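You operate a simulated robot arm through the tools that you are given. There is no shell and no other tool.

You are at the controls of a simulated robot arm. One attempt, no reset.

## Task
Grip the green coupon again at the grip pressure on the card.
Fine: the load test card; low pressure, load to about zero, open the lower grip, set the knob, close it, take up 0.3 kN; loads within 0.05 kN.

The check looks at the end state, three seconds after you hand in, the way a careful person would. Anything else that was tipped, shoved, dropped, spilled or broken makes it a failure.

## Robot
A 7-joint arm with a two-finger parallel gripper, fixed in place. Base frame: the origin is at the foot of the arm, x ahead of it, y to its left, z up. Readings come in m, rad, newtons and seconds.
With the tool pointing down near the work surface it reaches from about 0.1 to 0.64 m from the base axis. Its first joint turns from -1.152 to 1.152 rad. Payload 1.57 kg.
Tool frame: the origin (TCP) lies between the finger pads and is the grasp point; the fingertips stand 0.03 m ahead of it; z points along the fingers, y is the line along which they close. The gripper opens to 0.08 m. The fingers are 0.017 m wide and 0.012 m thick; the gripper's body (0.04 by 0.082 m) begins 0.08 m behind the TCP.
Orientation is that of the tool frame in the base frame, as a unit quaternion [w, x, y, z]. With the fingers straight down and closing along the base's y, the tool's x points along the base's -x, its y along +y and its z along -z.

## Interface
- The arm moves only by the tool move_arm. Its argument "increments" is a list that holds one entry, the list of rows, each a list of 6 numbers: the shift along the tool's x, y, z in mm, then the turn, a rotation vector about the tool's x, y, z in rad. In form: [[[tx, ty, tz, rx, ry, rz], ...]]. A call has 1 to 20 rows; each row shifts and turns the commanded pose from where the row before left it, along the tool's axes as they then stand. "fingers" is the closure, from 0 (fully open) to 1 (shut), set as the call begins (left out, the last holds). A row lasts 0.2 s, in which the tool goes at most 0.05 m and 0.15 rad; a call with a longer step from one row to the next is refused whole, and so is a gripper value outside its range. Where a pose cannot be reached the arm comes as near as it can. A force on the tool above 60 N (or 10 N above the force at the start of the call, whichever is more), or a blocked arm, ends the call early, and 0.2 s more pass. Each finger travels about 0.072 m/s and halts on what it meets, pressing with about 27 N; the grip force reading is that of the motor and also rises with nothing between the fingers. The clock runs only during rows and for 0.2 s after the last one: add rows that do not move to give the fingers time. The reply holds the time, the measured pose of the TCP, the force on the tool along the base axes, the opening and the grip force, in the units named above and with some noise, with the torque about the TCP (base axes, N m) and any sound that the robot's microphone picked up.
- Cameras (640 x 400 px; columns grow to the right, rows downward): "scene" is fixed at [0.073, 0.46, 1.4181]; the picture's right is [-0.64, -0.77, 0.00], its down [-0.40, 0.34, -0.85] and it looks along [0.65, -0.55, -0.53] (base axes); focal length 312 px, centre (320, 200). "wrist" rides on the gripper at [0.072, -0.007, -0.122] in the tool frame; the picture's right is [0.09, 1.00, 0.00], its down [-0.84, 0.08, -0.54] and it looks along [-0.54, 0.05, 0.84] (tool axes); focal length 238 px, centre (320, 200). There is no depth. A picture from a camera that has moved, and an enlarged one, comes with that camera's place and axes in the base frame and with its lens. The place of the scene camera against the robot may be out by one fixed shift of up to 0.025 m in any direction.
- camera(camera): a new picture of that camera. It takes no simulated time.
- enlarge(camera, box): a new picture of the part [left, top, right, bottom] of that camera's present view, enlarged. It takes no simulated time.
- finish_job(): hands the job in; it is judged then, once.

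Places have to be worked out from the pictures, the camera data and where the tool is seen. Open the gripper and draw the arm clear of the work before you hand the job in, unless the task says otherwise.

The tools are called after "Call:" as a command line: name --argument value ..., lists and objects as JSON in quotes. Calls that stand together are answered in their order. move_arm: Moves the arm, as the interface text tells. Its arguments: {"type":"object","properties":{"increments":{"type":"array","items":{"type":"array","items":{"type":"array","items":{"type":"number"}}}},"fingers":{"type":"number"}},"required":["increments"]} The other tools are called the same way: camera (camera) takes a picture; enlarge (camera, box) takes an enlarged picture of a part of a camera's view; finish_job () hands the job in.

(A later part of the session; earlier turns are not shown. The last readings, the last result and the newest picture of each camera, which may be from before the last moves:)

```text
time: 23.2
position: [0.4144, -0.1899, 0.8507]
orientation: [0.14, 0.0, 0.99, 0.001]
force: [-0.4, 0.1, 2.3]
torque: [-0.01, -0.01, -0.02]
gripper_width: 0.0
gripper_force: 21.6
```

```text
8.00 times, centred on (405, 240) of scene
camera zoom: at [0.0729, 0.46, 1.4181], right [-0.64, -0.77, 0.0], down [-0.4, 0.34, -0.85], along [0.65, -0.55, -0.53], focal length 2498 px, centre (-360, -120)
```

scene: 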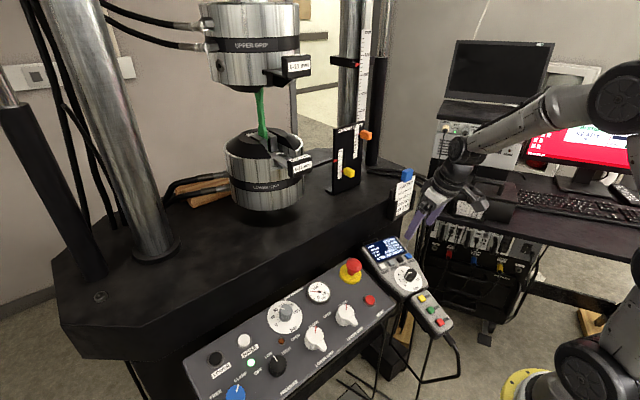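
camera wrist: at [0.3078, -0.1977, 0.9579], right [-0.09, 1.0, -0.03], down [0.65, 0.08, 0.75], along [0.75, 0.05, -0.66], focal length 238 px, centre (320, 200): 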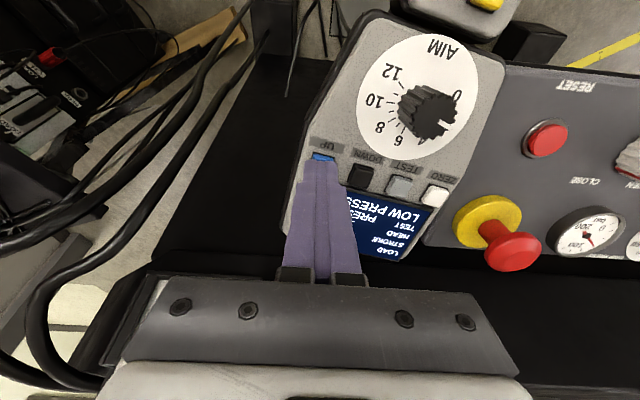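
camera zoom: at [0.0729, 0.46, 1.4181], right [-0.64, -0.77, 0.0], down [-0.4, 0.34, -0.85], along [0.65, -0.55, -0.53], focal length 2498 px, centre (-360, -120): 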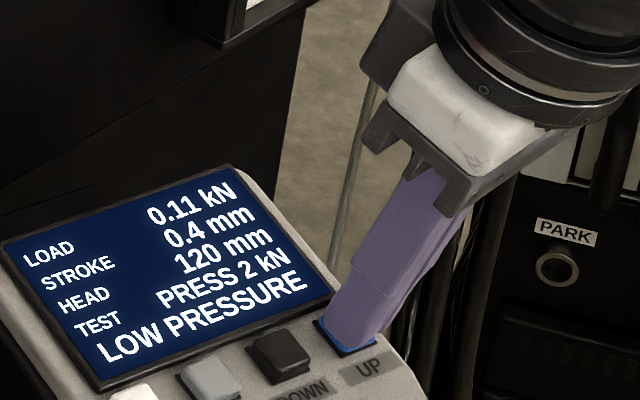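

0.11 kN, with the rate slowing near zero. I hold 2 more rows.

Call:
move_arm --increments '[[[0, 0, 0, 0, 0, 0], [0, 0, 0, 0, 0, 0]]]'

Call:
enlarge --camera "scene" --box '[380, 215, 430, 265]'

```text
time: 23.8
position: [0.4147, -0.1897, 0.8518]
orientation: [0.139, 0.0, 0.99, -0.001]
force: [0.6, 0.5, 3.0]
torque: [0.0, 0.02, 0.01]
gripper_width: 0.0001
gripper_force: 21.2
```

```text
8.00 times, centred on (405, 240) of scene
camera zoom: at [0.0729, 0.46, 1.4181], right [-0.64, -0.77, 0.0], down [-0.4, 0.34, -0.85], along [0.65, -0.55, -0.53], focal length 2498 px, centre (-360, -120)
```

zoom: 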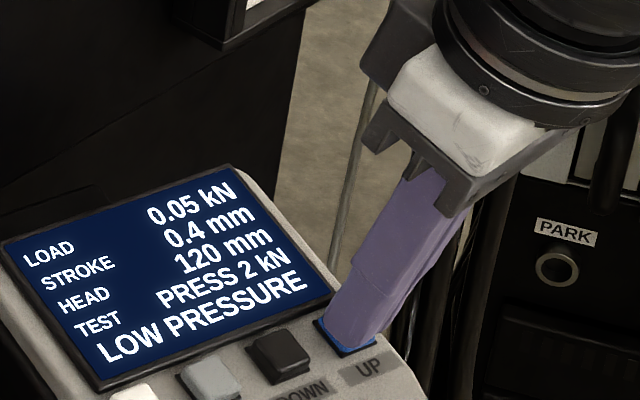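

0.05 kN. I hold one more row and then lift off the key.

Call:
move_arm --increments '[[[0, 0, 0, 0, 0, 0], [0, 0, -4, 0, 0, 0], [0, 0, -6, 0, 0, 0], [0, 0, 0, 0, 0, 0], [0, 0, 0, 0, 0, 0]]]'

Call:
enlarge --camera "scene" --box '[380, 215, 430, 265]'

```text
time: 25.0
position: [0.4118, -0.1906, 0.8607]
orientation: [0.139, 0.0, 0.99, -0.001]
force: [-0.6, -0.5, 0.1]
torque: [0.02, 0.0, -0.01]
gripper_width: 0.0
gripper_force: 21.7
```

```text
8.00 times, centred on (405, 240) of scene
camera zoom: at [0.073, 0.46, 1.4181], right [-0.64, -0.77, 0.0], down [-0.4, 0.34, -0.85], along [0.65, -0.55, -0.53], focal length 2498 px, centre (-360, -120)
```

zoom: 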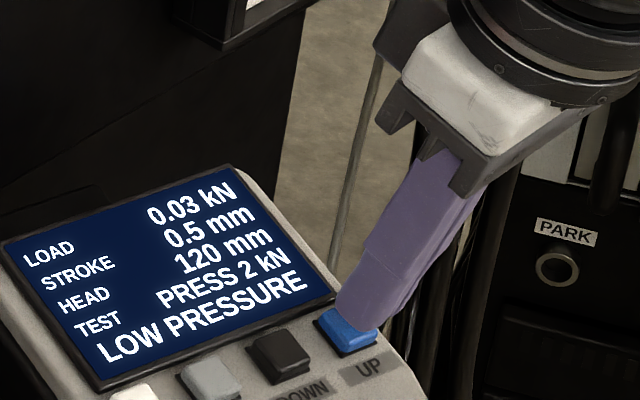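

0.03 kN and steady. One more short tap should bring it closer to zero for margin.

Call:
move_arm --increments '[[[0, 0, 7, 0, 0, 0], [0, 0, 3, 0, 0, 0], [0, 0, -4, 0, 0, 0], [0, 0, -6, 0, 0, 0], [0, 0, 0, 0, 0, 0], [0, 0, 0, 0, 0, 0]]]'

Call:
enlarge --camera "scene" --box '[380, 215, 430, 265]'

```text
time: 26.4
position: [0.4134, -0.1904, 0.8607]
orientation: [0.139, 0.0, 0.99, 0.0]
force: [0.0, 0.2, -0.2]
torque: [0.02, 0.0, 0.0]
gripper_width: 0.0
gripper_force: 21.7
heard: click
```

```text
8.00 times, centred on (405, 240) of scene
camera zoom: at [0.073, 0.46, 1.4181], right [-0.64, -0.77, 0.0], down [-0.4, 0.34, -0.85], along [0.65, -0.55, -0.53], focal length 2498 px, centre (-360, -120)
```

zoom: 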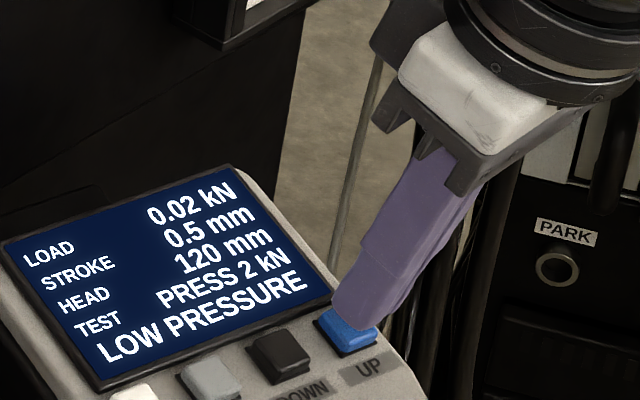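

Load is 0.02 kN, about zero. Next the LOWER GRIP: I lift clear, open the fingers and cross over to hover above the lower grip knob.

Call:
move_arm --increments '[[[0, 0, -30, 0, 0, 0], [0, 0, -35, 0, 0, 0], [0, 0, -35, 0, 0, 0], [0, 36.6, 0, 0, 0, 0], [0, 36.6, 0, 0, 0, 0], [0, 36.6, 0, 0, 0, 0], [0, 36.6, 0, 0, 0, 0], [0, 36.6, 0, 0, 0, 0], [0, 36.6, 0, 0, 0, 0], [0, 36.6, 0, 0, 0, 0], [0, 36.6, 0, 0, 0, 0], [0, 36.6, 0, 0, 0, 0], [0, 36.6, 0, 0, 0, 0], [0, 0, 0, 0, 0, 0]]]' --fingers 0

Call:
camera --camera "wrist"

Call:
enlarge --camera "wrist" --box '[230, 70, 410, 190]'

```text
time: 29.4
position: [0.3863, 0.1732, 0.9559]
orientation: [0.139, 0.0, 0.99, 0.0]
force: [0.2, -0.2, 0.7]
torque: [-0.03, -0.02, 0.02]
gripper_width: 0.0801
gripper_force: 0.1
```

```text
taken
camera wrist: at [0.2829, 0.166, 1.0536], right [-0.09, 1.0, -0.03], down [0.65, 0.08, 0.75], along [0.75, 0.05, -0.66], focal length 238 px, centre (320, 200)
```

wrist: 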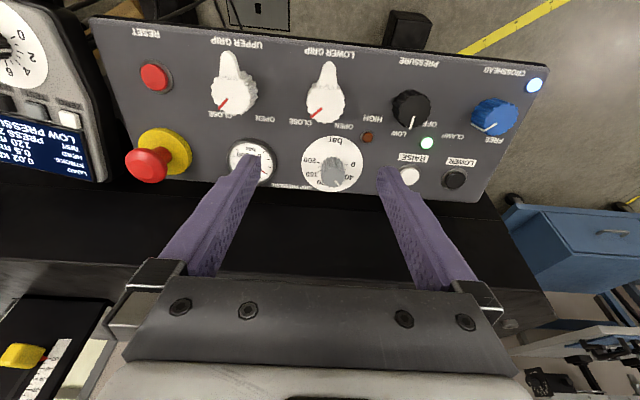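

```text
3.33 times, centred on (320, 130) of wrist
camera zoom: at [0.2829, 0.166, 1.0536], right [-0.09, 1.0, -0.03], down [0.65, 0.08, 0.75], along [0.75, 0.05, -0.66], focal length 794 px, centre (320, 433)
```

zoom: 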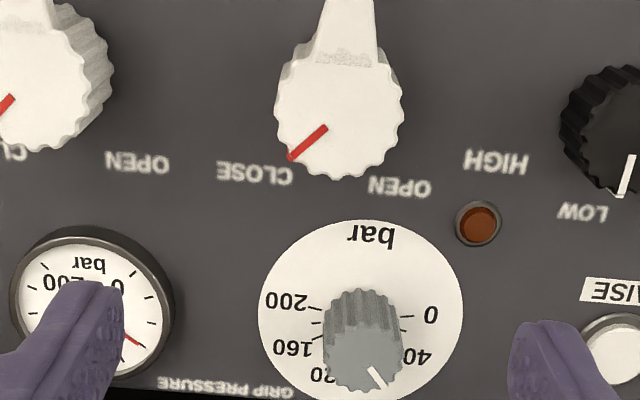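

The LOWER GRIP lever's red line points at CLOSE (45° right of up); OPEN is the mirror, so about 80–90° counter-clockwise. Its lever tail lies towards the robot, so I should grip across y without pre-turning; first I test in free air that the wrist can turn that far.

Call:
move_arm --increments '[[[0, 0, 0, 0, 0, -0.15], [0, 0, 0, 0, 0, -0.15], [0, 0, 0, 0, 0, -0.15], [0, 0, 0, 0, 0, -0.15], [0, 0, 0, 0, 0, -0.15], [0, 0, 0, 0, 0, -0.15], [0, 0, 0, 0, 0, -0.15], [0, 0, 0, 0, 0, -0.15], [0, 0, 0, 0, 0, -0.15], [0, 0, 0, 0, 0, -0.15], [0, 0, 0, 0, 0, 0]]]'

Call:
camera --camera "wrist"

```text
time: 31.8
position: [0.3857, 0.1778, 0.9559]
orientation: [0.102, -0.675, 0.724, -0.095]
force: [-0.7, -0.3, -0.6]
torque: [-0.03, -0.03, -0.03]
gripper_width: 0.0802
gripper_force: 0.1
```

```text
taken
camera wrist: at [0.3532, 0.1035, 1.0752], right [-0.96, -0.02, -0.28], down [-0.17, 0.84, 0.52], along [0.22, 0.54, -0.81], focal length 238 px, centre (320, 200)
```

wrist: 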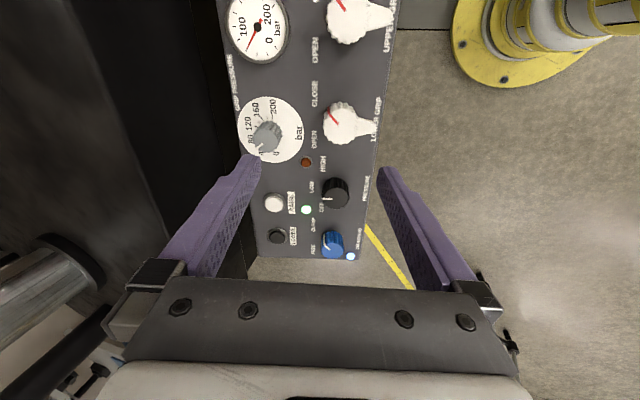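

The wrist reaches a -1.5 rad turn without trouble. This sideways view is useful, so I enlarge it to refine the lower grip knob and pressure dial.

Call:
enlarge --camera "wrist" --box '[220, 0, 420, 150]'

Call:
enlarge --camera "wrist" --box '[230, 80, 320, 170]'

```text
2.67 times, centred on (320, 75) of wrist
camera zoom: at [0.3532, 0.1035, 1.0752], right [-0.96, -0.02, -0.28], down [-0.17, 0.84, 0.52], along [0.22, 0.54, -0.81], focal length 636 px, centre (320, 533)
```

zoom: 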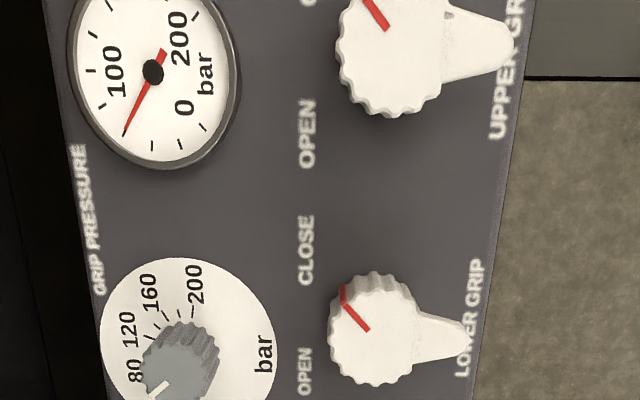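

```text
4.44 times, centred on (275, 125) of wrist
camera zoom: at [0.3532, 0.1035, 1.0752], right [-0.96, -0.02, -0.28], down [-0.17, 0.84, 0.52], along [0.22, 0.54, -0.81], focal length 1059 px, centre (520, 533)
```

zoom: 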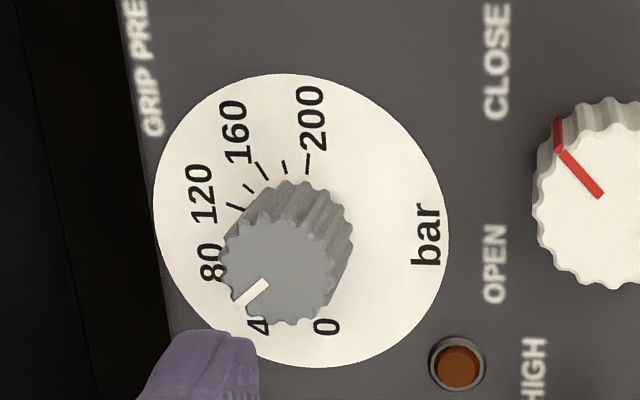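

The view confirms the lever's red line at CLOSE, with OPEN about 90° counter-clockwise. I turn back to zero, shift onto the knob axis (base estimated at [0.417, 0.177, 0.785]) and descend to about 60 mm tip clearance for an alignment check.

Call:
move_arm --increments '[[[0, 0, 0, 0, 0, 0.15], [0, 0, 0, 0, 0, 0.15], [0, 0, 0, 0, 0, 0.15], [0, 0, 0, 0, 0, 0.15], [0, 0, 0, 0, 0, 0.15], [0, 0, 0, 0, 0, 0.15], [0, 0, 0, 0, 0, 0.15], [0, 0, 0, 0, 0, 0.15], [0, 0, 0, 0, 0, 0.15], [0, 0, 0, 0, 0, 0.15], [4.5, 0, 20, 0, 0, 0], [4.5, 0, 20, 0, 0, 0], [4.5, 0, 20, 0, 0, 0], [4.5, 0, 22, 0, 0, 0], [0, 0, 0, 0, 0, 0]]]'

Call:
enlarge --camera "wrist" --box '[230, 70, 410, 190]'

Call:
camera --camera "wrist"

```text
time: 35.0
position: [0.3895, 0.1735, 0.8719]
orientation: [0.141, 0.001, 0.99, 0.0]
force: [-0.3, -0.4, 0.0]
torque: [0.01, 0.0, -0.05]
gripper_width: 0.0801
gripper_force: 0.1
```

```text
3.33 times, centred on (320, 130) of wrist
camera zoom: at [0.2859, 0.1665, 0.9692], right [-0.09, 1.0, -0.03], down [0.65, 0.08, 0.75], along [0.75, 0.05, -0.66], focal length 794 px, centre (320, 433)
```

zoom: 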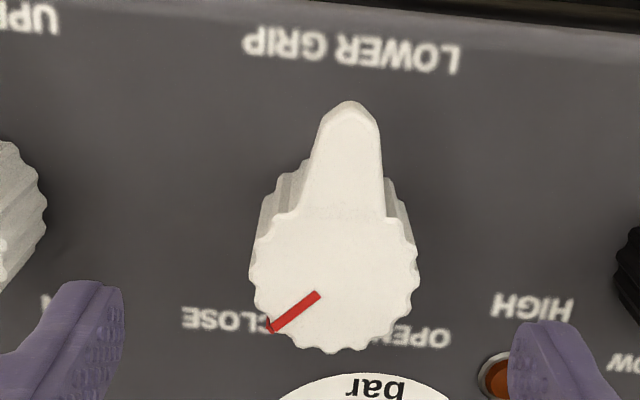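

```text
taken
camera wrist: at [0.2859, 0.1665, 0.9692], right [-0.09, 1.0, -0.03], down [0.65, 0.08, 0.75], along [0.75, 0.05, -0.66], focal length 238 px, centre (320, 200)
```

wrist: 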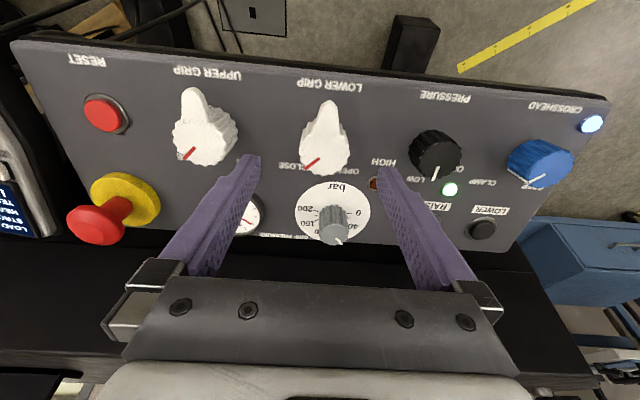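

The knob is 2.5 mm towards +x and 3 mm towards +y of my tool axis. I correct that and descend 54 mm so the tips straddle it about 6 mm above the panel.

Call:
move_arm --increments '[[[-2.5, 2.9, 0, 0, 0, 0], [0, 0, 14, 0, 0, 0], [0, 0, 14, 0, 0, 0], [0, 0, 14, 0, 0, 0], [0, 0, 12, 0, 0, 0], [0, 0, 0, 0, 0, 0]]]'

Call:
enlarge --camera "wrist" --box '[220, 80, 420, 230]'

Call:
enlarge --camera "scene" --box '[240, 260, 400, 380]'

```text
time: 36.4
position: [0.4076, 0.1784, 0.8214]
orientation: [0.141, 0.0, 0.99, -0.001]
force: [0.1, 0.5, 0.6]
torque: [0.02, 0.01, 0.0]
gripper_width: 0.0799
gripper_force: 0.0
```

```text
2.67 times, centred on (320, 155) of wrist
camera zoom: at [0.3042, 0.1724, 0.9199], right [-0.09, 1.0, -0.03], down [0.65, 0.08, 0.75], along [0.75, 0.05, -0.66], focal length 636 px, centre (320, 320)
```

zoom: 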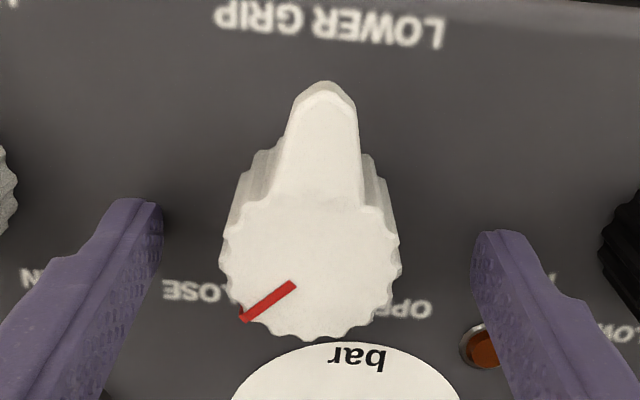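

```text
3.33 times, centred on (320, 320) of scene
camera zoom: at [0.073, 0.46, 1.4181], right [-0.64, -0.77, 0.0], down [-0.4, 0.34, -0.85], along [0.65, -0.55, -0.53], focal length 1041 px, centre (320, -200)
```

zoom: 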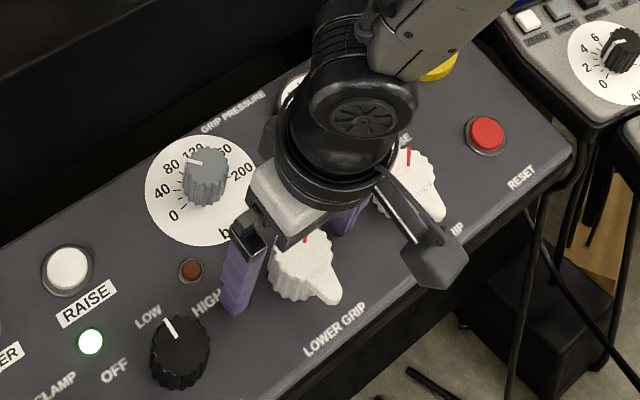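

Nearly centred: the knob is about 2 mm towards -y. I shift 1.7 mm and close the fingers.

Call:
move_arm --increments '[[[0, -1.7, 0, 0, 0, 0], [0, 0, 0, 0, 0, 0], [0, 0, 0, 0, 0, 0], [0, 0, 0, 0, 0, 0]]]' --fingers 1

Call:
enlarge --camera "wrist" --box '[220, 80, 420, 230]'

```text
time: 37.4
position: [0.4075, 0.1764, 0.822]
orientation: [0.139, 0.0, 0.99, -0.001]
force: [3.4, -9.5, -0.2]
torque: [0.45, -0.11, 0.24]
gripper_width: 0.0398
gripper_force: 44.9
```

```text
2.67 times, centred on (320, 155) of wrist
camera zoom: at [0.3039, 0.1698, 0.9197], right [-0.09, 1.0, -0.03], down [0.66, 0.08, 0.75], along [0.75, 0.05, -0.66], focal length 636 px, centre (320, 320)
```

zoom: 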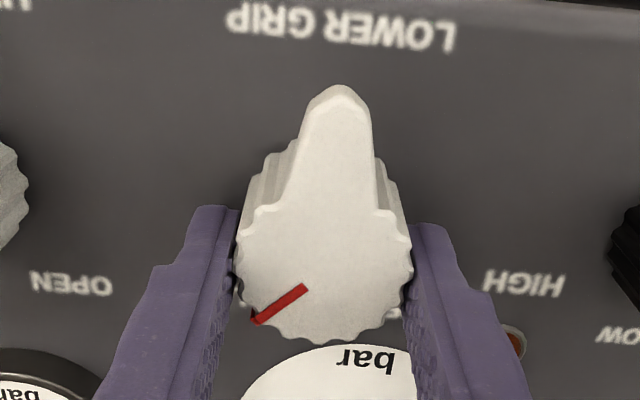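

Gripped at 40 mm with small side force. I start turning counter-clockwise in steps, easing 0.5 mm towards -y first.

Call:
move_arm --increments '[[[0, -0.5, 0, 0, 0, 0], [0, 0, 0, 0, 0, -0.1], [0, 0, 0, 0, 0, -0.1], [0, 0, 0, 0, 0, -0.1], [0, 0, 0, 0, 0, -0.1], [0, 0, 0, 0, 0, 0]]]'

Call:
enlarge --camera "wrist" --box '[220, 80, 420, 230]'

```text
time: 38.8
position: [0.4062, 0.1791, 0.8206]
orientation: [0.137, -0.198, 0.97, -0.027]
force: [-19.4, 24.0, 3.4]
torque: [1.99, 0.17, 0.37]
gripper_width: 0.0398
gripper_force: 44.9
```

```text
2.67 times, centred on (320, 155) of wrist
camera zoom: at [0.3112, 0.1439, 0.9215], right [-0.46, 0.88, -0.13], down [0.56, 0.4, 0.73], along [0.69, 0.26, -0.67], focal length 636 px, centre (320, 320)
```

zoom: 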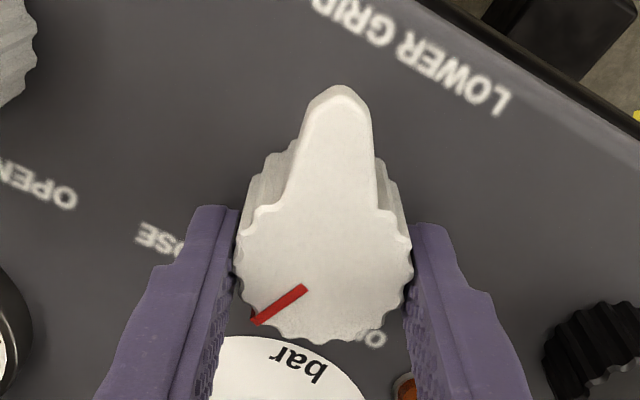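

The knob follows. Side force is mainly along tool +y (29 N), so I ease 1 mm that way and continue turning.

Call:
move_arm --increments '[[[0, 1.0, 0, 0, 0, 0], [0, 0, 0, 0, 0, -0.1], [0, 0, 0, 0, 0, -0.1], [0, 0, 0, 0, 0, -0.1], [0, 0, 0, 0, 0, -0.1], [0, 0, 0, 0, 0, 0]]]'

Call:
enlarge --camera "wrist" --box '[220, 80, 420, 230]'

```text
time: 40.2
position: [0.4044, 0.1813, 0.8219]
orientation: [0.13, -0.389, 0.911, -0.053]
force: [-22.9, 36.0, 1.6]
torque: [1.85, 1.06, 0.27]
gripper_width: 0.0396
gripper_force: 45.1
```

```text
2.67 times, centred on (320, 155) of wrist
camera zoom: at [0.3279, 0.1237, 0.9263], right [-0.75, 0.62, -0.21], down [0.35, 0.66, 0.67], along [0.56, 0.43, -0.71], focal length 636 px, centre (320, 320)
```

zoom: 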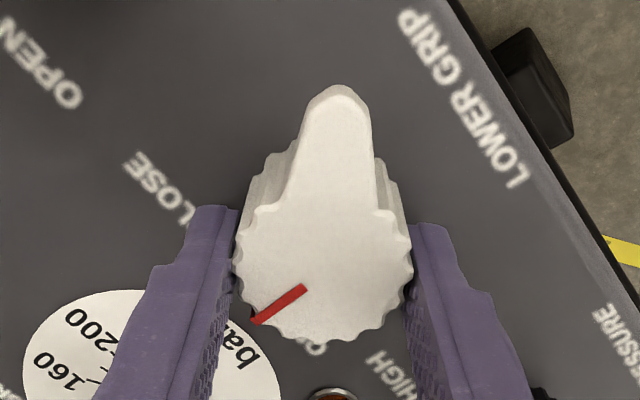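

Half-way (pointer now straight up). I ease another 1.5 mm along tool +y to relieve the side load and continue.

Call:
move_arm --increments '[[[-0.5, 1.2, 0, 0, 0, 0], [0, 0.6, 0, 0, 0, 0], [0, 0.2, 0, 0, 0, -0.1], [0, 0.2, 0, 0, 0, -0.1], [0, 0.2, 0, 0, 0, -0.1], [0, 0.2, 0, 0, 0, -0.1], [0, 0, 0, 0, 0, 0]]]'

Call:
enlarge --camera "wrist" --box '[220, 80, 420, 230]'

```text
time: 41.8
position: [0.4022, 0.1822, 0.8203]
orientation: [0.114, -0.561, 0.816, -0.078]
force: [-28.8, 30.0, 8.6]
torque: [1.3, 1.61, 0.18]
gripper_width: 0.0402
gripper_force: 44.8
```

```text
2.67 times, centred on (320, 155) of wrist
camera zoom: at [0.3506, 0.1123, 0.9329], right [-0.93, 0.27, -0.27], down [0.07, 0.81, 0.58], along [0.37, 0.52, -0.77], focal length 636 px, centre (320, 320)
```

zoom: 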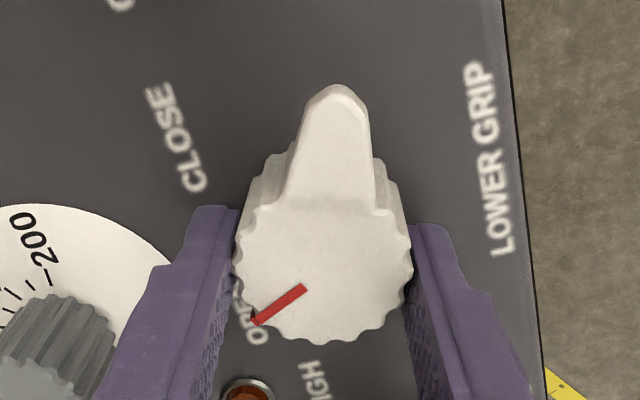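

The pointer is reaching OPEN. I check the lower grip jaws in the scene view before finishing the turn.

Call:
enlarge --camera "scene" --box '[210, 80, 340, 220]'

Call:
enlarge --camera "scene" --box '[355, 225, 460, 340]'

```text
2.86 times, centred on (275, 150) of scene
camera zoom: at [0.0722, 0.4606, 1.418], right [-0.64, -0.77, 0.0], down [-0.4, 0.34, -0.85], along [0.65, -0.55, -0.52], focal length 892 px, centre (449, 343)
```

zoom: 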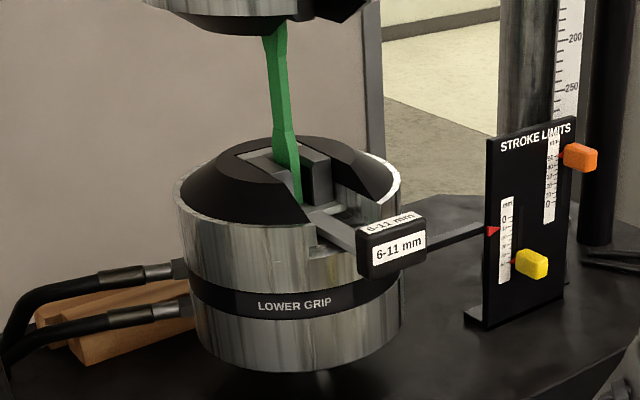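

```text
3.48 times, centred on (408, 282) of scene
camera zoom: at [0.0722, 0.4606, 1.418], right [-0.64, -0.77, 0.0], down [-0.4, 0.34, -0.85], along [0.65, -0.55, -0.52], focal length 1086 px, centre (16, -87)
```

zoom: 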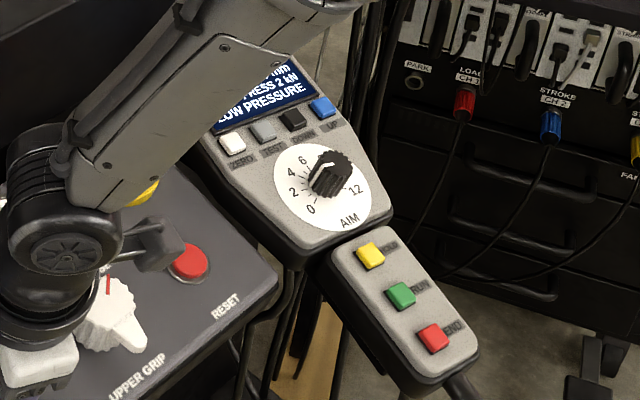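

The lower jaws have opened away from the coupon, which still hangs from the upper grip. I finish the turn by another ~0.25 rad to seat the lever at OPEN.

Call:
move_arm --increments '[[[-0.5, 1.0, 0, 0, 0, 0], [0, 0.2, 0, 0, 0, -0.08], [0, 0.2, 0, 0, 0, -0.08], [0, 0.2, 0, 0, 0, -0.08], [0, 0, 0, 0, 0, 0]]]'

Call:
enlarge --camera "wrist" --box '[220, 80, 420, 230]'

```text
time: 43.0
position: [0.4019, 0.1816, 0.82]
orientation: [0.104, -0.654, 0.743, -0.092]
force: [-37.3, 28.7, 15.8]
torque: [0.58, 2.23, -0.04]
gripper_width: 0.0398
gripper_force: 44.8
```

```text
2.67 times, centred on (320, 155) of wrist
camera zoom: at [0.3657, 0.1099, 0.9372], right [-0.96, 0.03, -0.27], down [-0.12, 0.84, 0.53], along [0.25, 0.54, -0.8], focal length 636 px, centre (320, 320)
```

zoom: 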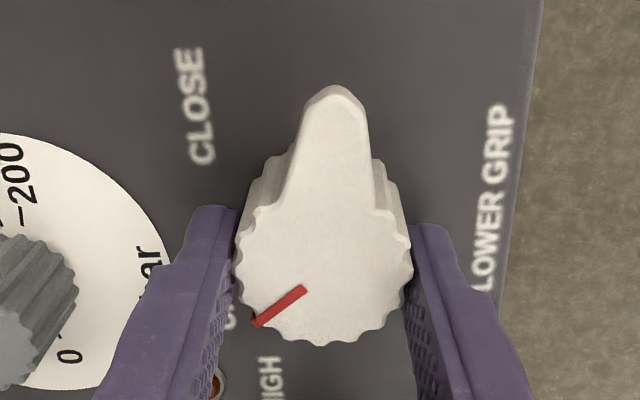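

Turned 83° in all, pointer on OPEN. I release, back off along the tool axis and look at the lever.

Call:
move_arm --increments '[[[0, 0, 0, 0, 0, 0], [0, 0, 0, 0, 0, 0], [0, 0, 0, 0, 0, 0], [0, 0, 0, 0, 0, 0], [0, 0, -15, 0, 0, 0], [0, 0, -20, 0, 0, 0], [0, 0, -20, 0, 0, 0], [0, 0, -20, 0, 0, 0], [0, 0, -20, 0, 0, 0], [0, 0, 0, 0, 0, 0]]]' --fingers 0

Call:
camera --camera "wrist"

Call:
enlarge --camera "wrist" --box '[220, 60, 420, 200]'

Call:
enlarge --camera "scene" --box '[210, 80, 340, 220]'

```text
time: 45.2
position: [0.3769, 0.1807, 0.9118]
orientation: [0.104, -0.653, 0.744, -0.092]
force: [0.3, 0.2, 0.5]
torque: [-0.02, 0.0, 0.02]
gripper_width: 0.0801
gripper_force: 0.1
```

```text
taken
camera wrist: at [0.3404, 0.1076, 1.0285], right [-0.96, 0.04, -0.28], down [-0.12, 0.84, 0.53], along [0.25, 0.54, -0.8], focal length 238 px, centre (320, 200)
```

wrist: 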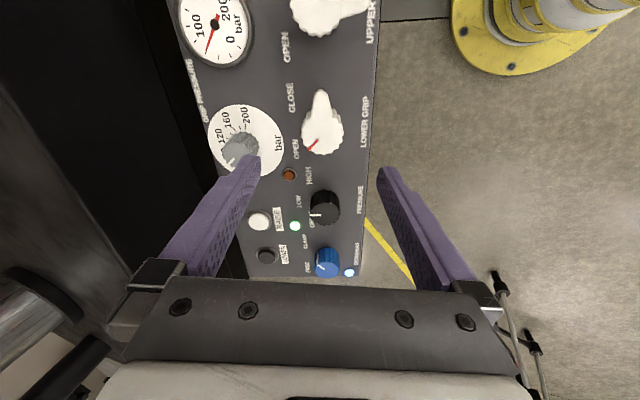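

```text
2.86 times, centred on (320, 130) of wrist
camera zoom: at [0.3404, 0.1076, 1.0285], right [-0.96, 0.04, -0.28], down [-0.12, 0.84, 0.53], along [0.25, 0.54, -0.8], focal length 681 px, centre (320, 400)
```

zoom: 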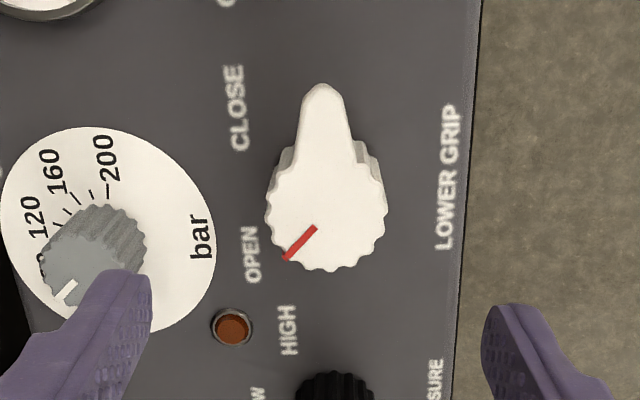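

```text
2.86 times, centred on (275, 150) of scene
camera zoom: at [0.073, 0.46, 1.4181], right [-0.64, -0.77, 0.0], down [-0.4, 0.34, -0.85], along [0.65, -0.55, -0.53], focal length 892 px, centre (449, 343)
```

zoom: 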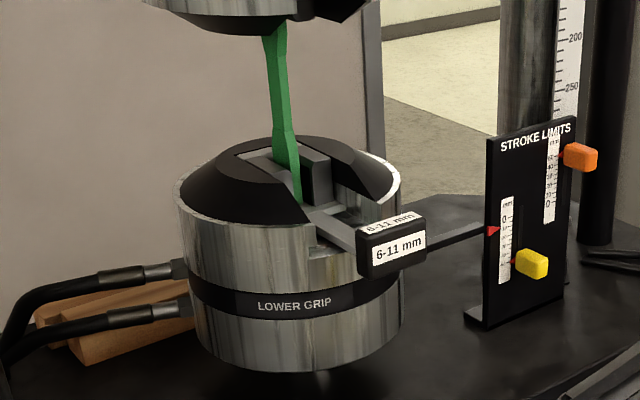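

Lower grip is open: lever on OPEN, jaws apart, coupon hanging in the upper grip. Now the GRIP PRESSURE knob: I turn the wrist back to zero and move to hover over the dial at about [0.491, 0.192, 0.807].

Call:
move_arm --increments '[[[0, 0, 0, 0, 0, 0.144], [0, 0, 0, 0, 0, 0.144], [0, 0, 0, 0, 0, 0.144], [0, 0, 0, 0, 0, 0.144], [0, 0, 0, 0, 0, 0.144], [0, 0, 0, 0, 0, 0.144], [0, 0, 0, 0, 0, 0.144], [0, 0, 0, 0, 0, 0.144], [0, 0, 0, 0, 0, 0.144], [0, 0, 0, 0, 0, 0.144], [-20, 2.8, 0, 0, 0, 0], [-20, 2.8, 0, 0, 0, 0], [-20, 2.8, 0, 0, 0, 0], [-20, 2.8, 0, 0, 0, 0], [0, 0, 0, 0, 0, 0]]]'

Call:
camera --camera "wrist"

Call:
enlarge --camera "wrist" --box '[250, 80, 390, 180]'

Call:
enlarge --camera "scene" --box '[200, 200, 440, 380]'

```text
time: 48.4
position: [0.4539, 0.1897, 0.935]
orientation: [0.139, 0.0, 0.99, 0.0]
force: [-0.3, -0.2, 0.1]
torque: [0.01, 0.02, 0.01]
gripper_width: 0.0803
gripper_force: 0.1
```

```text
taken
camera wrist: at [0.3519, 0.1832, 1.033], right [-0.09, 1.0, -0.03], down [0.65, 0.08, 0.75], along [0.75, 0.05, -0.66], focal length 238 px, centre (320, 200)
```

wrist: 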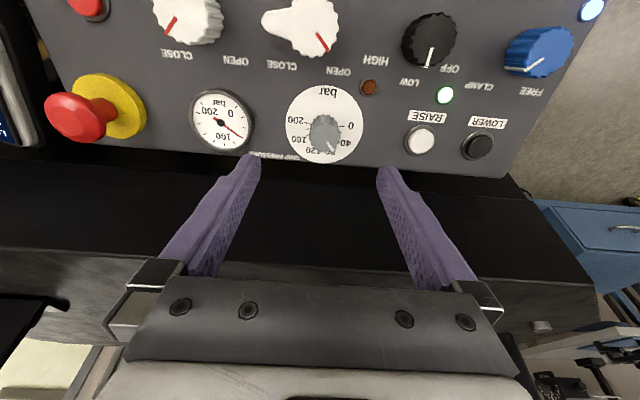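

```text
4.00 times, centred on (320, 130) of wrist
camera zoom: at [0.3519, 0.1832, 1.033], right [-0.09, 1.0, -0.03], down [0.65, 0.08, 0.75], along [0.75, 0.05, -0.66], focal length 953 px, centre (320, 480)
```

zoom: 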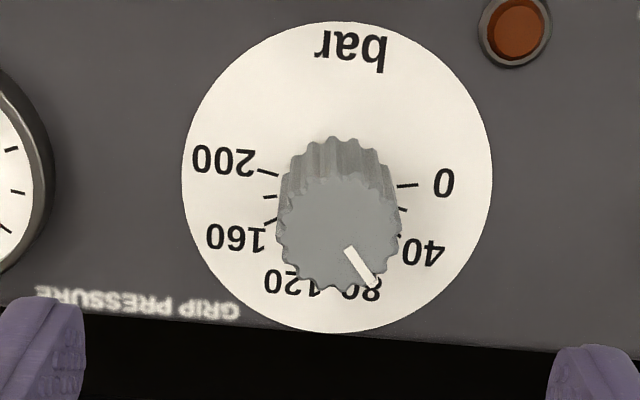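

```text
2.22 times, centred on (320, 290) of scene
camera zoom: at [0.073, 0.46, 1.4181], right [-0.64, -0.77, 0.0], down [-0.4, 0.34, -0.85], along [0.65, -0.55, -0.53], focal length 694 px, centre (320, 0)
```

zoom: 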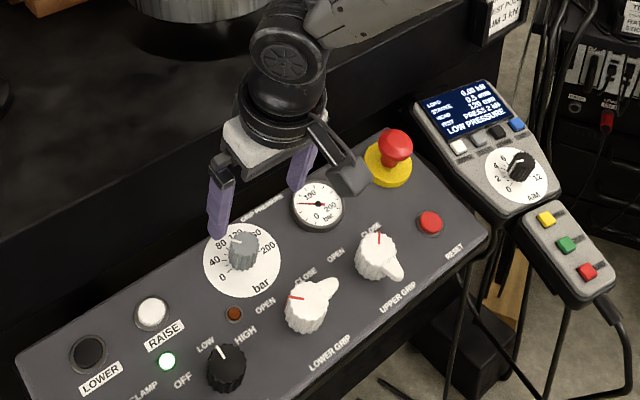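

Clear view: the dial runs 1°/bar with 0 at 100° left and 200 at 100° right, so 100 bar is straight "up" the panel; the pointer is now at roughly 55–60 bar. I enlarge the gauge to cross-check and the handset display.

Call:
enlarge --camera "wrist" --box '[180, 80, 260, 160]'

Call:
enlarge --camera "scene" --box '[300, 265, 340, 305]'

Call:
enlarge --camera "scene" --box '[350, 225, 410, 275]'

```text
5.00 times, centred on (220, 120) of wrist
camera zoom: at [0.3519, 0.1832, 1.033], right [-0.09, 1.0, -0.03], down [0.65, 0.08, 0.75], along [0.75, 0.05, -0.66], focal length 1192 px, centre (820, 600)
```

zoom: 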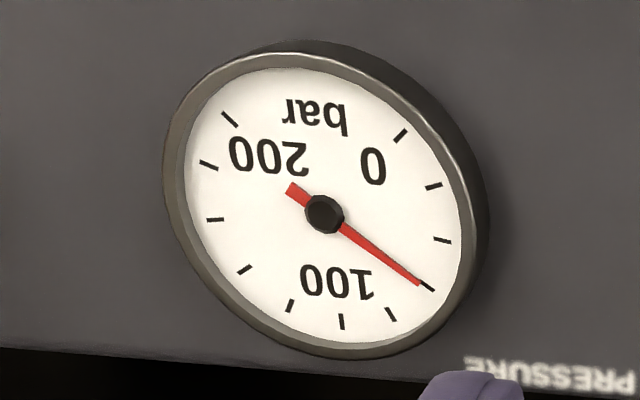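

```text
10.00 times, centred on (320, 285) of scene
camera zoom: at [0.073, 0.46, 1.4181], right [-0.64, -0.77, 0.0], down [-0.4, 0.34, -0.85], along [0.65, -0.55, -0.53], focal length 3123 px, centre (320, -650)
```

zoom: 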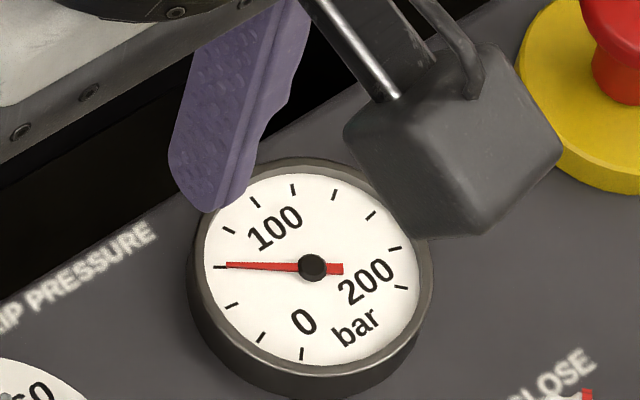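

```text
8.00 times, centred on (380, 250) of scene
camera zoom: at [0.073, 0.46, 1.4181], right [-0.64, -0.77, 0.0], down [-0.4, 0.34, -0.85], along [0.65, -0.55, -0.53], focal length 2498 px, centre (-160, -200)
```

zoom: 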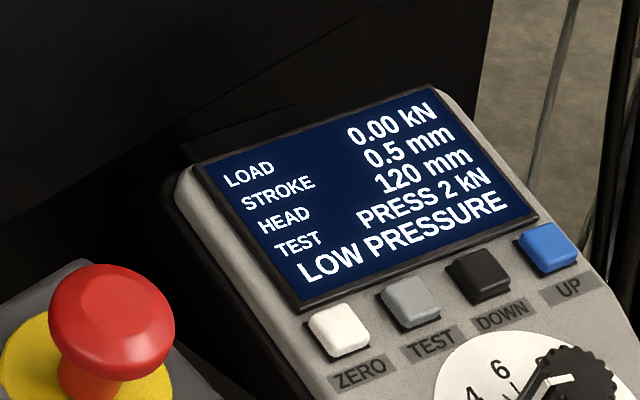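

The gauge needle sits exactly on the 60 bar tick and load is 0.00 kN. I need +40° clockwise, so I pre-turn the tool -0.35 rad, centre on the knob (shift +3.9 mm y, -1 mm tool x) and descend most of the way.

Call:
move_arm --increments '[[[-1, 3.9, 0, 0, 0, 0], [0, 0, 0, 0, 0, -0.12], [0, 0, 0, 0, 0, -0.12], [0, 0, 0, 0, 0, -0.11], [0, 0, 20, 0, 0, 0], [0, 0, 20, 0, 0, 0], [0, 0, 15, 0, 0, 0], [0, 0, 0, 0, 0, 0]]]'

Call:
enlarge --camera "wrist" --box '[230, 80, 410, 220]'

Call:
enlarge --camera "scene" --box '[220, 220, 380, 340]'

```text
time: 50.2
position: [0.4709, 0.1963, 0.88]
orientation: [0.136, -0.173, 0.975, -0.024]
force: [-0.4, -0.1, 0.9]
torque: [0.02, 0.0, -0.02]
gripper_width: 0.0798
gripper_force: 0.0
```

```text
2.86 times, centred on (320, 150) of wrist
camera zoom: at [0.3748, 0.1649, 0.9806], right [-0.41, 0.9, -0.12], down [0.58, 0.36, 0.73], along [0.7, 0.23, -0.67], focal length 681 px, centre (320, 343)
```

zoom: 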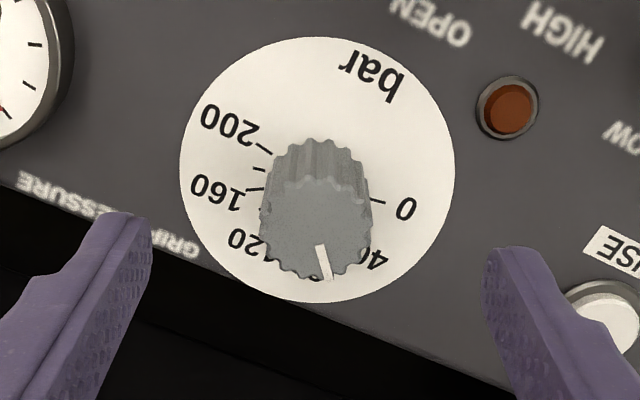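

```text
3.33 times, centred on (300, 280) of scene
camera zoom: at [0.073, 0.46, 1.4181], right [-0.64, -0.77, 0.0], down [-0.4, 0.34, -0.85], along [0.65, -0.55, -0.53], focal length 1041 px, centre (387, -67)
```

zoom: 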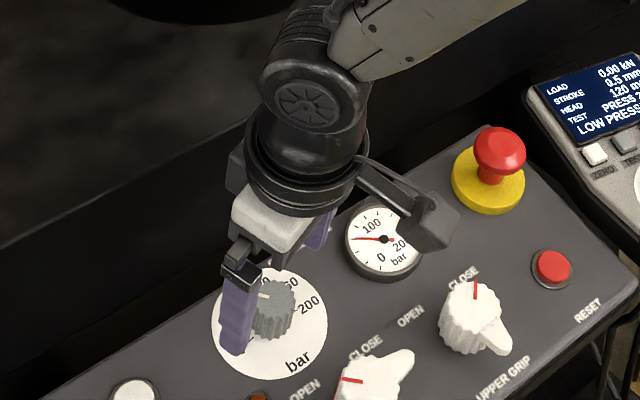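

Well aligned (within ~1 mm). I descend the last 40 mm so the tips stop about 9 mm above the dial, then close on the knob.

Call:
move_arm --increments '[[[0, -1, 10, 0, 0, 0], [0, 0, 10, 0, 0, 0], [0, 0, 10, 0, 0, 0], [0, 0, 10, 0, 0, 0], [0, 0, 0, 0, 0, 0]]]'

Call:
enlarge --camera "wrist" --box '[220, 90, 420, 240]'

```text
time: 51.4
position: [0.4806, 0.1949, 0.8458]
orientation: [0.138, -0.172, 0.975, -0.024]
force: [0.1, -0.5, 1.1]
torque: [0.0, -0.02, 0.0]
gripper_width: 0.0799
gripper_force: 0.1
```

```text
2.67 times, centred on (320, 165) of wrist
camera zoom: at [0.3854, 0.1632, 0.9444], right [-0.41, 0.9, -0.12], down [0.58, 0.36, 0.73], along [0.7, 0.23, -0.67], focal length 636 px, centre (320, 293)
```

zoom: 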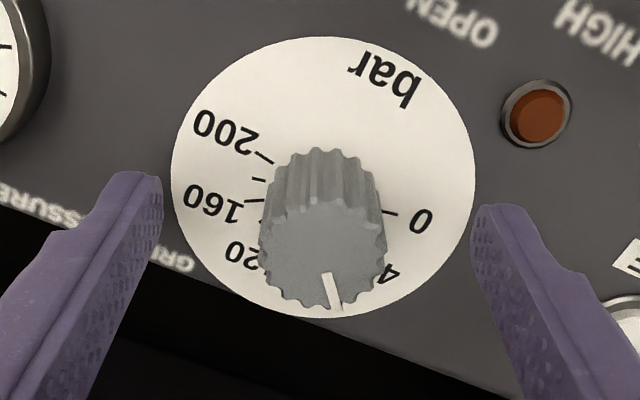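

Centred with no contact. I close the fingers on the knob.

Call:
move_arm --increments '[[[0, 0, 0, 0, 0, 0], [0, 0, 0, 0, 0, 0], [0, 0, 0, 0, 0, 0], [0, 0, 0, 0, 0, 0]]]' --fingers 1

Call:
enlarge --camera "wrist" --box '[220, 90, 420, 240]'

Call:
enlarge --camera "scene" --box '[300, 265, 340, 305]'

```text
time: 52.4
position: [0.4813, 0.1956, 0.8441]
orientation: [0.137, -0.172, 0.975, -0.024]
force: [-1.5, 3.7, -0.6]
torque: [0.81, 0.37, 0.22]
gripper_width: 0.0293
gripper_force: 38.5
```

```text
2.67 times, centred on (320, 165) of wrist
camera zoom: at [0.3851, 0.1635, 0.9444], right [-0.41, 0.9, -0.12], down [0.58, 0.36, 0.73], along [0.7, 0.23, -0.67], focal length 636 px, centre (320, 293)
```

zoom: 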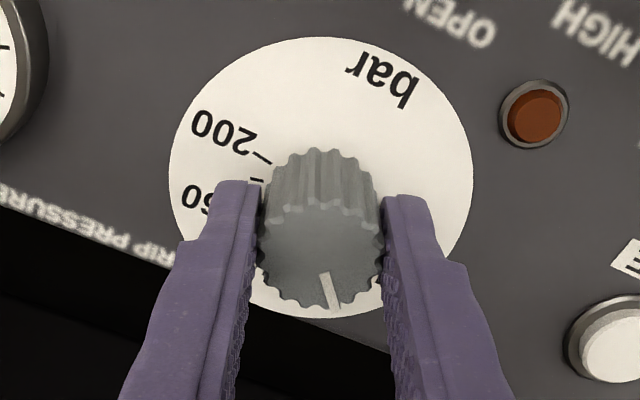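

```text
10.00 times, centred on (320, 285) of scene
camera zoom: at [0.073, 0.46, 1.4181], right [-0.64, -0.77, 0.0], down [-0.4, 0.34, -0.85], along [0.65, -0.55, -0.53], focal length 3123 px, centre (320, -650)
```

zoom: 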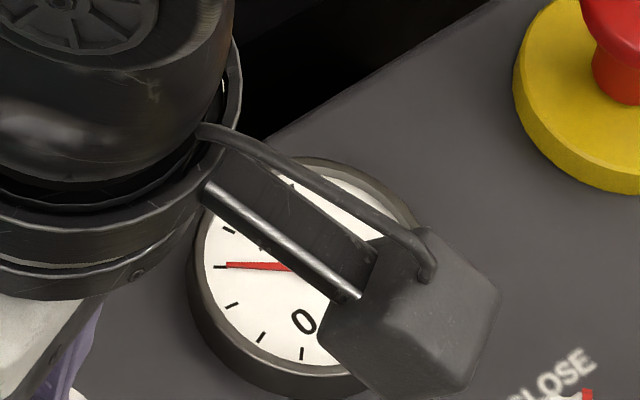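

Gripped at 29 mm; the gauge still reads 60. I turn clockwise (+rz) by 0.4 rad and watch the forces and gauge.

Call:
move_arm --increments '[[[0, 0, 0, 0, 0, 0.1], [0, 0, 0, 0, 0, 0.1], [0, 0, 0, 0, 0, 0.1], [0, 0, 0, 0, 0, 0.1], [0, 0, 0, 0, 0, 0]]]'

Call:
camera --camera "wrist"

Call:
enlarge --camera "wrist" --box '[220, 90, 420, 240]'

Call:
enlarge --camera "scene" --box '[300, 265, 340, 305]'

```text
time: 53.6
position: [0.4823, 0.1944, 0.8438]
orientation: [0.139, 0.025, 0.99, 0.003]
force: [-27.8, 3.2, 24.6]
torque: [-0.08, 0.64, -0.04]
gripper_width: 0.0293
gripper_force: 38.5
```

```text
taken
camera wrist: at [0.3789, 0.1913, 0.9423], right [-0.04, 1.0, -0.01], down [0.66, 0.03, 0.75], along [0.75, 0.02, -0.66], focal length 238 px, centre (320, 200)
```

wrist: 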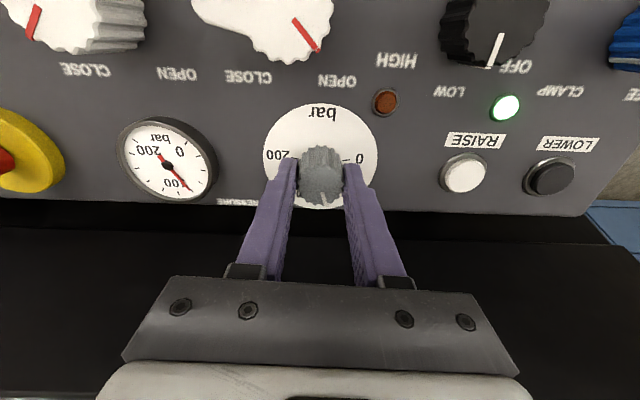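

```text
2.67 times, centred on (320, 165) of wrist
camera zoom: at [0.3789, 0.1913, 0.9423], right [-0.04, 1.0, -0.01], down [0.66, 0.03, 0.75], along [0.75, 0.02, -0.66], focal length 636 px, centre (320, 293)
```

zoom: 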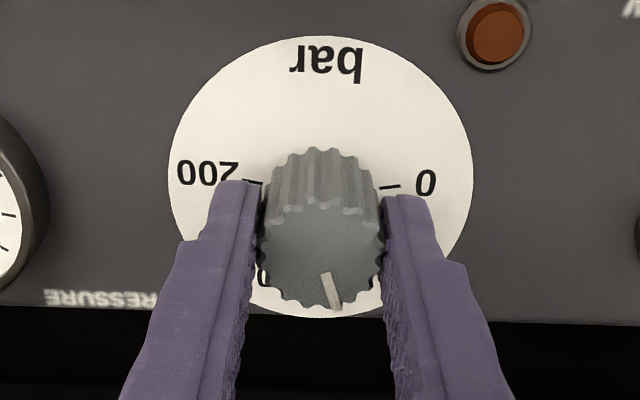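

```text
10.00 times, centred on (320, 285) of scene
camera zoom: at [0.072, 0.4599, 1.4182], right [-0.64, -0.77, 0.0], down [-0.4, 0.34, -0.85], along [0.65, -0.55, -0.52], focal length 3123 px, centre (320, -650)
```

zoom: 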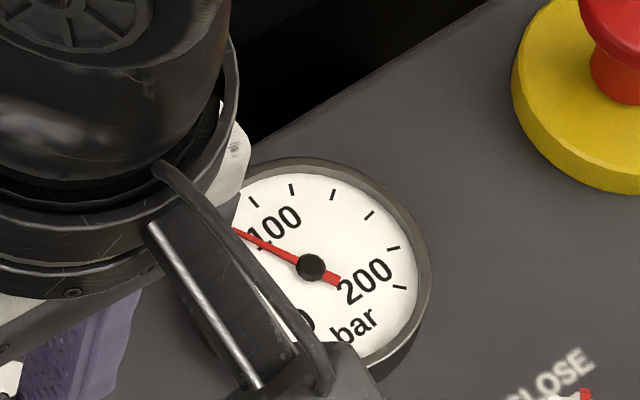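

The gauge follows the knob. I enlarge the gauge in the wrist view to read it.

Call:
enlarge --camera "wrist" --box '[115, 110, 225, 210]'

```text
4.00 times, centred on (170, 160) of wrist
camera zoom: at [0.3789, 0.1913, 0.9423], right [-0.04, 1.0, -0.01], down [0.66, 0.03, 0.75], along [0.75, 0.02, -0.66], focal length 953 px, centre (920, 360)
```

zoom: 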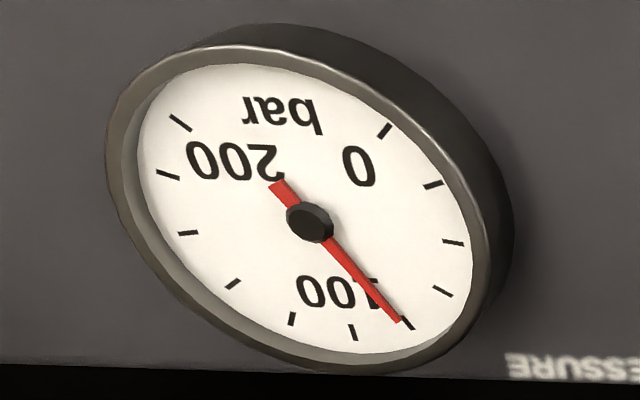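

The gauge reads about 82–83 bar after 23°, as expected. I relieve the small push (lift 0.8 mm) and turn another ~0.30 rad.

Call:
move_arm --increments '[[[0.5, 0, -0.8, 0, 0, 0], [0, 0, 0, 0, 0, 0.1], [0, 0, 0, 0, 0, 0.1], [0, 0, 0, 0, 0, 0.09], [0, 0, 0, 0, 0, 0]]]'

Call:
camera --camera "wrist"

Call:
enlarge --camera "scene" --box '[300, 265, 340, 305]'

```text
time: 54.8
position: [0.4804, 0.1946, 0.8441]
orientation: [0.138, 0.168, 0.976, 0.024]
force: [-11.4, 1.9, 9.7]
torque: [-1.17, -0.38, -0.35]
gripper_width: 0.0295
gripper_force: 38.9
```

```text
taken
camera wrist: at [0.3809, 0.2119, 0.9426], right [0.24, 0.97, 0.07], down [0.63, -0.21, 0.75], along [0.74, -0.13, -0.66], focal length 238 px, centre (320, 200)
```

wrist: 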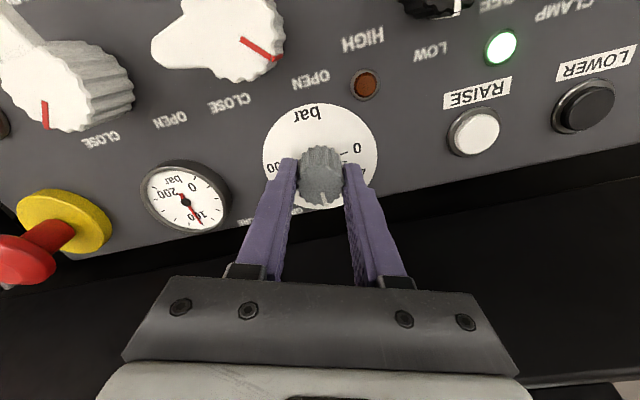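

```text
10.00 times, centred on (320, 285) of scene
camera zoom: at [0.0725, 0.46, 1.4181], right [-0.64, -0.77, 0.0], down [-0.4, 0.34, -0.85], along [0.65, -0.55, -0.52], focal length 3123 px, centre (320, -650)
```

zoom: 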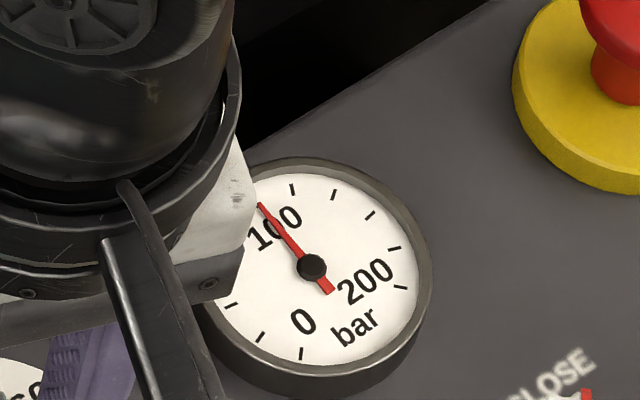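

The needle appears to be on the 100 tick. I enlarge both views to read it precisely.

Call:
enlarge --camera "wrist" --box '[140, 155, 240, 240]'

Call:
enlarge --camera "scene" --box '[308, 272, 332, 296]'

Call:
enlarge --camera "wrist" --box '[260, 95, 380, 215]'

```text
4.71 times, centred on (190, 198) of wrist
camera zoom: at [0.3809, 0.2119, 0.9426], right [0.24, 0.97, 0.07], down [0.63, -0.21, 0.75], along [0.74, -0.13, -0.66], focal length 1122 px, centre (932, 212)
```

zoom: 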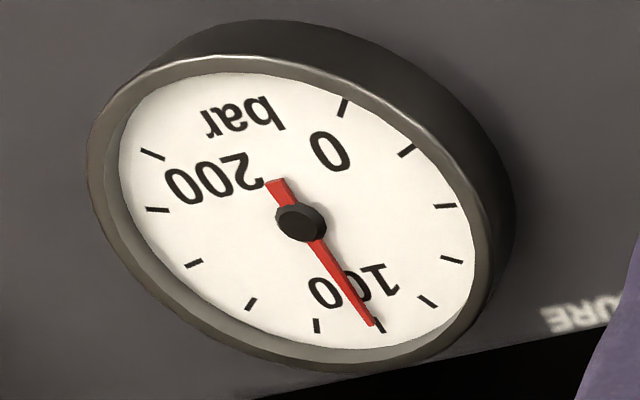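

```text
16.00 times, centred on (320, 284) of scene
camera zoom: at [0.0725, 0.46, 1.4181], right [-0.64, -0.77, 0.0], down [-0.4, 0.34, -0.85], along [0.65, -0.55, -0.52], focal length 4996 px, centre (320, -1144)
```

zoom: 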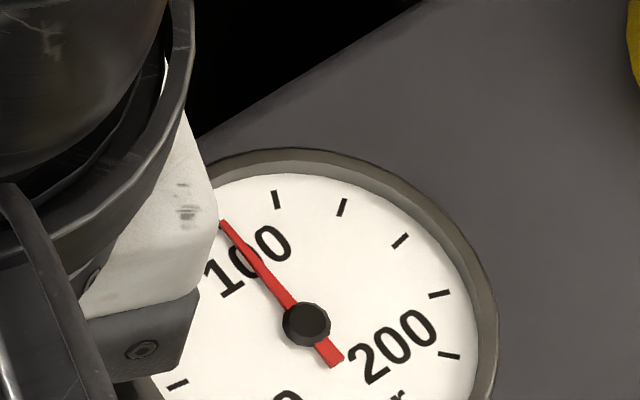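

```text
3.33 times, centred on (320, 155) of wrist
camera zoom: at [0.3809, 0.2119, 0.9426], right [0.24, 0.97, 0.07], down [0.63, -0.21, 0.75], along [0.74, -0.13, -0.66], focal length 794 px, centre (320, 350)
```

zoom: 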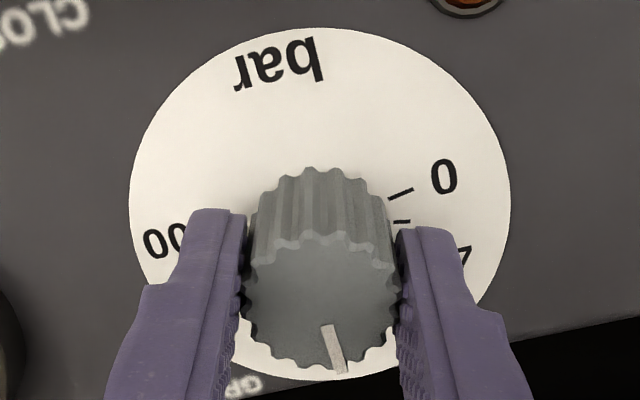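

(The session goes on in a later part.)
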